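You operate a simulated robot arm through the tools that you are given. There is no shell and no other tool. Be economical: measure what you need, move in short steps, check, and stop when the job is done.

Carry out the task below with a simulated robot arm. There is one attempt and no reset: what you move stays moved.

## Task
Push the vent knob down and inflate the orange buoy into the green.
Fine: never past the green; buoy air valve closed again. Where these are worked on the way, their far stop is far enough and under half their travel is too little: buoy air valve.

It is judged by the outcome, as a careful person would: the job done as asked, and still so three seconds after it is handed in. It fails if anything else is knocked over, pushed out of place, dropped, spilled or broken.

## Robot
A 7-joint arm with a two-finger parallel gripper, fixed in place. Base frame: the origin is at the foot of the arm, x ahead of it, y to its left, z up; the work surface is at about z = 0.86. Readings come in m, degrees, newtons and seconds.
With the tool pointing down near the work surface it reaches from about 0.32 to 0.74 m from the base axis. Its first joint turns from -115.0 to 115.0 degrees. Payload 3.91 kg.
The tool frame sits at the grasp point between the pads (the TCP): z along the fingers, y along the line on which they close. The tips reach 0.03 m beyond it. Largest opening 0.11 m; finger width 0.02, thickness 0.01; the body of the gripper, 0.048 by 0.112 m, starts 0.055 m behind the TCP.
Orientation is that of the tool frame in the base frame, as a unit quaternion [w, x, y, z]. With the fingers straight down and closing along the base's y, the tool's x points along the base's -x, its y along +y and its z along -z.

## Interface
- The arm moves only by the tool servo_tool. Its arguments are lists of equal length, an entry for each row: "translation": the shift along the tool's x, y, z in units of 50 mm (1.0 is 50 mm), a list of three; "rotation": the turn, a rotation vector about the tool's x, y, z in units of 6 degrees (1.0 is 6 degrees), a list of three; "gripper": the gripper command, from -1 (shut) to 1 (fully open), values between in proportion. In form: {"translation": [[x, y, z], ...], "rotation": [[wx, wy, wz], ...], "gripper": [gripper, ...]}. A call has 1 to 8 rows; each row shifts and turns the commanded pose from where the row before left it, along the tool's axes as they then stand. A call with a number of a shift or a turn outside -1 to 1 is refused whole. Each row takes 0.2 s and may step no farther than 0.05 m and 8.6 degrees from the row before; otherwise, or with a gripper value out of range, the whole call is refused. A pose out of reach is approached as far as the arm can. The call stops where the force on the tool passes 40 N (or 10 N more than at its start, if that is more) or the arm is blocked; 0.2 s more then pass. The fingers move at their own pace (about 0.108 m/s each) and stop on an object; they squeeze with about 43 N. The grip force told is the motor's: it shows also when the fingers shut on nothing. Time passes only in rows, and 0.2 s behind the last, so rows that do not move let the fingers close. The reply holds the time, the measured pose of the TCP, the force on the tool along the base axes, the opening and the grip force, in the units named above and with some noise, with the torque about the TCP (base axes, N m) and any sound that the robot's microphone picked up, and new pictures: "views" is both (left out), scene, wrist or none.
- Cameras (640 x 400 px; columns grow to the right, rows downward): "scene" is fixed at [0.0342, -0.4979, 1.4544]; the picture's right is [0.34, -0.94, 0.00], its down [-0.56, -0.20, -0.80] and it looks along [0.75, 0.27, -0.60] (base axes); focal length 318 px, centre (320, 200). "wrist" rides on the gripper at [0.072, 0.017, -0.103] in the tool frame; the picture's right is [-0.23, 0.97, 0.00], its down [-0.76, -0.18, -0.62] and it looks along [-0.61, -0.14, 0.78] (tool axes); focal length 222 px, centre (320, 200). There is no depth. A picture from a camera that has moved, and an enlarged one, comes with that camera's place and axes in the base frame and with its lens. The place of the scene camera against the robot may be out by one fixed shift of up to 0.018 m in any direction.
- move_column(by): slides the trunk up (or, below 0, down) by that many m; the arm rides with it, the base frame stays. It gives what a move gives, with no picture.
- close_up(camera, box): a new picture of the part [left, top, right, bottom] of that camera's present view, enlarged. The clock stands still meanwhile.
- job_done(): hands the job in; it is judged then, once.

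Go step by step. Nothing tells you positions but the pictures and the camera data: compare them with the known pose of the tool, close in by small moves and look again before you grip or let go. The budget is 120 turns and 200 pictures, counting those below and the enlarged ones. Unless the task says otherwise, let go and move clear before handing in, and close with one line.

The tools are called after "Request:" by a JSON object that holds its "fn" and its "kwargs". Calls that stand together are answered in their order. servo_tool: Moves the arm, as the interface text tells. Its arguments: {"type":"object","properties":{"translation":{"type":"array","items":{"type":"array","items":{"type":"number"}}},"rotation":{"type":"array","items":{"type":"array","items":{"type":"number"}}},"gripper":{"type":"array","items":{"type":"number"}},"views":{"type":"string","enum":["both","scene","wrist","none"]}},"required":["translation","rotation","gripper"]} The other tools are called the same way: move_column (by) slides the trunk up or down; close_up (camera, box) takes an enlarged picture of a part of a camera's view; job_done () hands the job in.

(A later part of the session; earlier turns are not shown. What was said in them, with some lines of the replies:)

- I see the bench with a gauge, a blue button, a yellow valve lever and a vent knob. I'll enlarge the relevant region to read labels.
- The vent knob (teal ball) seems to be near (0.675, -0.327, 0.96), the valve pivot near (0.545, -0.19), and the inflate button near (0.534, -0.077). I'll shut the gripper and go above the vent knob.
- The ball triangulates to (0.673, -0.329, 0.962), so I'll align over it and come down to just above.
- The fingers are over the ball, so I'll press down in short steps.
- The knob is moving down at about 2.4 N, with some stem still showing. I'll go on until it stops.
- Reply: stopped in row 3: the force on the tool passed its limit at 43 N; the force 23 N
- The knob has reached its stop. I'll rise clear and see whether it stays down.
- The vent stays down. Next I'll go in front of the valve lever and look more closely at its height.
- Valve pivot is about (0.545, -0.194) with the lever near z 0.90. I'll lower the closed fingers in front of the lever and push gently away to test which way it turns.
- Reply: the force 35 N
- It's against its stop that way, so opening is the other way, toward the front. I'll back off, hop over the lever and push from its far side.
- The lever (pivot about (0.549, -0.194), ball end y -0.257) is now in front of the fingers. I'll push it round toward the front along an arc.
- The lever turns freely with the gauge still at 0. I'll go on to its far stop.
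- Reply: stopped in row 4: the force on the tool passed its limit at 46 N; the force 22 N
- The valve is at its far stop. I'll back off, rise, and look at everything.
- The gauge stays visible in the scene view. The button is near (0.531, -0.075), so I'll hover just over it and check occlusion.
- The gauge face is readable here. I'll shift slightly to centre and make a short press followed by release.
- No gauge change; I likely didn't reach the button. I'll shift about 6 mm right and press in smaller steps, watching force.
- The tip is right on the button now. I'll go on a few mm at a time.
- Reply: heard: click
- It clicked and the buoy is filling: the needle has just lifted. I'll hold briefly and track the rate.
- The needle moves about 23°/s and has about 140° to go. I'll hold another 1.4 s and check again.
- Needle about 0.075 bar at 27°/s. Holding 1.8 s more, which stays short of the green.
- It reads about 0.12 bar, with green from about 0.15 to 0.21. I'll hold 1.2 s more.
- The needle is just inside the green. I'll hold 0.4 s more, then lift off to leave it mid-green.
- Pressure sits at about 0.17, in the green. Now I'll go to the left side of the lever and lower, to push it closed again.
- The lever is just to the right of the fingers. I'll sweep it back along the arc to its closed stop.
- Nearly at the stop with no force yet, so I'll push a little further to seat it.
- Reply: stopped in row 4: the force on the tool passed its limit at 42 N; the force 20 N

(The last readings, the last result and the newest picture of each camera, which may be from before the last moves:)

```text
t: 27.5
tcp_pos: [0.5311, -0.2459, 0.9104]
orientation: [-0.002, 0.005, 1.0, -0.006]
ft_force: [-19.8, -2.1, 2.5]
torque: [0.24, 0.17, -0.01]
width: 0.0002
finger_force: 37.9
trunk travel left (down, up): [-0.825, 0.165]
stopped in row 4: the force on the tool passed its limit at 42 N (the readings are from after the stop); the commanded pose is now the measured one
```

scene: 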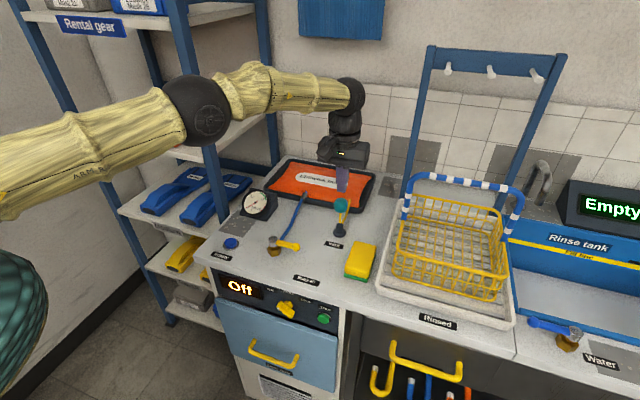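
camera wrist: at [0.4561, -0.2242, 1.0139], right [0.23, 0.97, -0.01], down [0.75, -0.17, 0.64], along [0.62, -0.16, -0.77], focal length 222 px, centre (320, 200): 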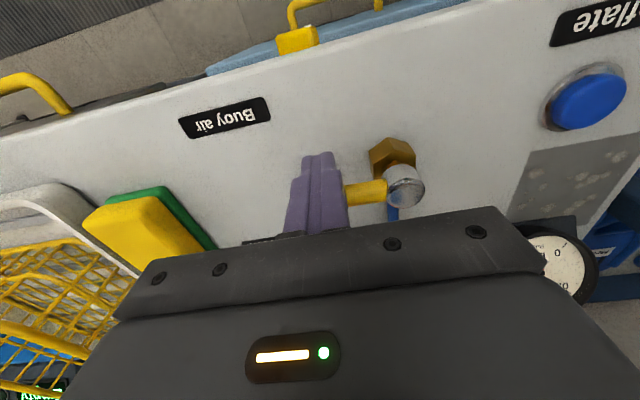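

The valve is firmly at its closed stop. I'll back off, rise clear, and check the gauge.

Request:
{"fn": "servo_tool", "kwargs": {"translation": [[0.5, 0, 0], [0, 0, -0.9], [0, 0, -0.9], [0.6, 0, -0.6], [0.6, 0, -0.6], [0, 0, 0]], "rotation": [[0, 0, 0], [0, 0, 0], [0, 0, 0], [0, 0, 0], [0, 0, 0], [0, 0, 0]], "gripper": [-1, -1, -1, -1, -1, -1], "views": "scene"}}

Request:
{"fn": "close_up", "kwargs": {"camera": "scene", "box": [220, 160, 380, 280]}}

Request:
{"fn": "close_up", "kwargs": {"camera": "wrist", "box": [200, 60, 520, 260]}}

```text
t: 28.9
tcp_pos: [0.4482, -0.242, 1.0599]
orientation: [0.001, 0.004, 1.0, -0.007]
ft_force: [-0.9, -0.4, -0.1]
torque: [-0.04, -0.01, 0.0]
width: 0.0002
finger_force: 37.7
trunk travel left (down, up): [-0.825, 0.165]
```

scene: 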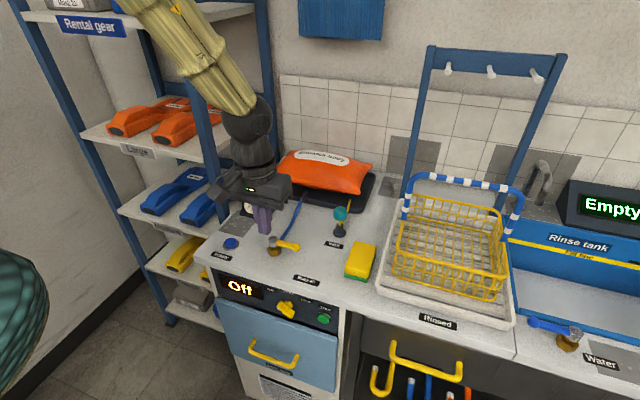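

```text
3.33 times, centred on (300, 220) of scene
camera zoom: at [0.0342, -0.4979, 1.4544], right [0.34, -0.94, 0.0], down [-0.56, -0.2, -0.8], along [0.75, 0.27, -0.6], focal length 1059 px, centre (387, 133)
```

zoom: 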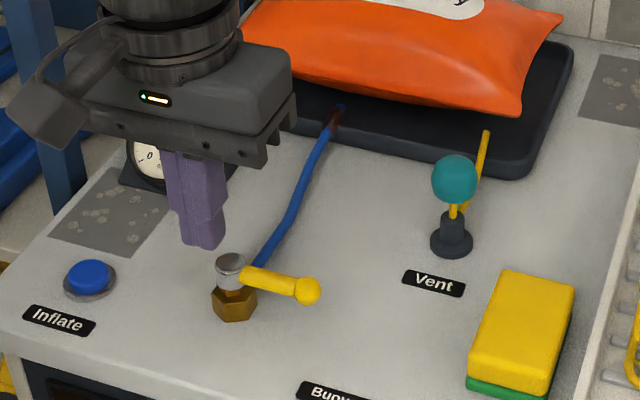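

```text
2.00 times, centred on (360, 160) of wrist
camera zoom: at [0.3762, -0.2218, 1.1627], right [0.23, 0.97, -0.01], down [0.76, -0.17, 0.63], along [0.61, -0.16, -0.78], focal length 444 px, centre (240, 280)
```

zoom: 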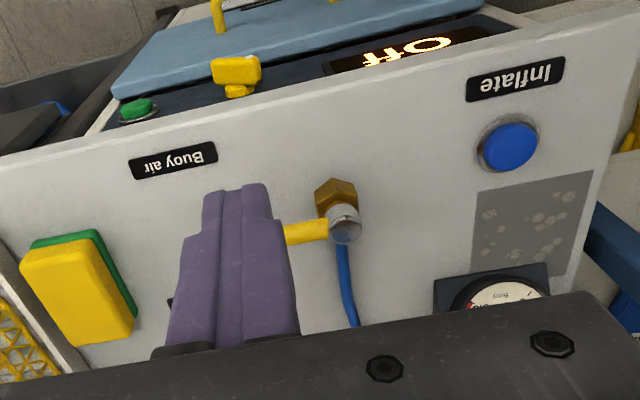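

Valve closed and vent down. I'll rise further to uncover the gauge and wait to check for any leak.

Request:
{"fn": "servo_tool", "kwargs": {"translation": [[0, -0.3, -0.9], [0, -0.6, -0.7], [0, -0.6, -0.7], [0, -0.6, -0.7], [0, 0, 0], [0, 0, 0], [0, 0, 0], [0, 0, 0]], "rotation": [[0, 0, 0], [0, 0, 0], [0, 0, 0], [0, 0, 0], [0, 0, 0], [0, 0, 0], [0, 0, 0], [0, 0, 0]], "gripper": [-1, -1, -1, -1, -1, -1, -1, -1], "views": "wrist"}}

Request:
{"fn": "close_up", "kwargs": {"camera": "scene", "box": [240, 180, 290, 230]}}

```text
t: 30.7
tcp_pos: [0.4505, -0.3426, 1.2118]
orientation: [0.001, 0.005, 1.0, -0.007]
ft_force: [0.6, -0.3, 0.2]
torque: [-0.05, 0.02, 0.03]
width: 0.0
finger_force: 38.0
trunk travel left (down, up): [-0.825, 0.165]
camera wrist: at [0.3783, -0.3235, 1.3135], right [0.24, 0.97, -0.01], down [0.76, -0.17, 0.63], along [0.61, -0.16, -0.78], focal length 222 px, centre (320, 200)
```

wrist: 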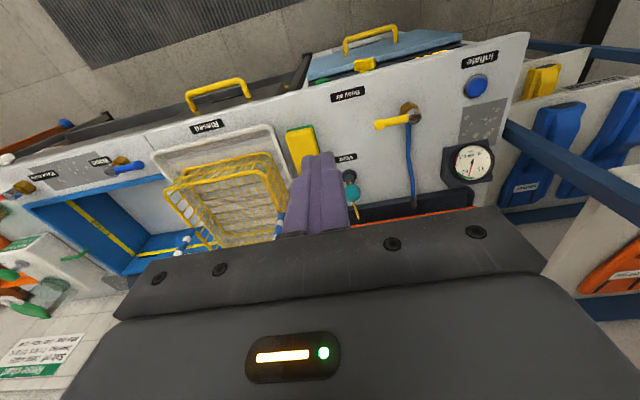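

```text
8.00 times, centred on (265, 205) of scene
camera zoom: at [0.0342, -0.4979, 1.4544], right [0.34, -0.94, 0.0], down [-0.56, -0.2, -0.8], along [0.75, 0.27, -0.6], focal length 2541 px, centre (760, 160)
```

zoom: 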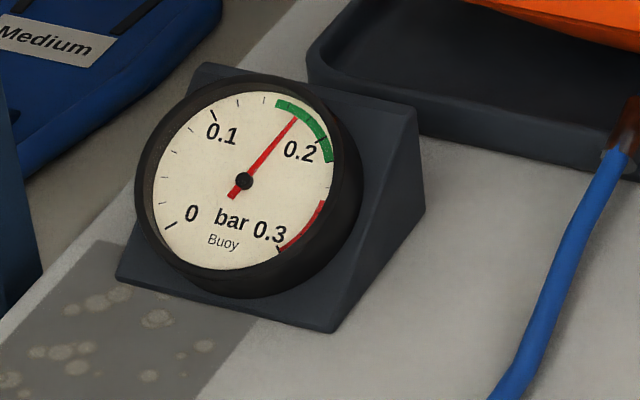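

The gauge is steady in the green, the valve is closed, the vent is down and the arm is clear, so I'm handing in.

Request:
{"fn": "job_done", "kwargs": {}}

```text
The job is handed in.
```

The vent knob is pushed down, the orange buoy is inflated to about 0.17 bar (in the green, never past it), and the buoy air valve is closed again.
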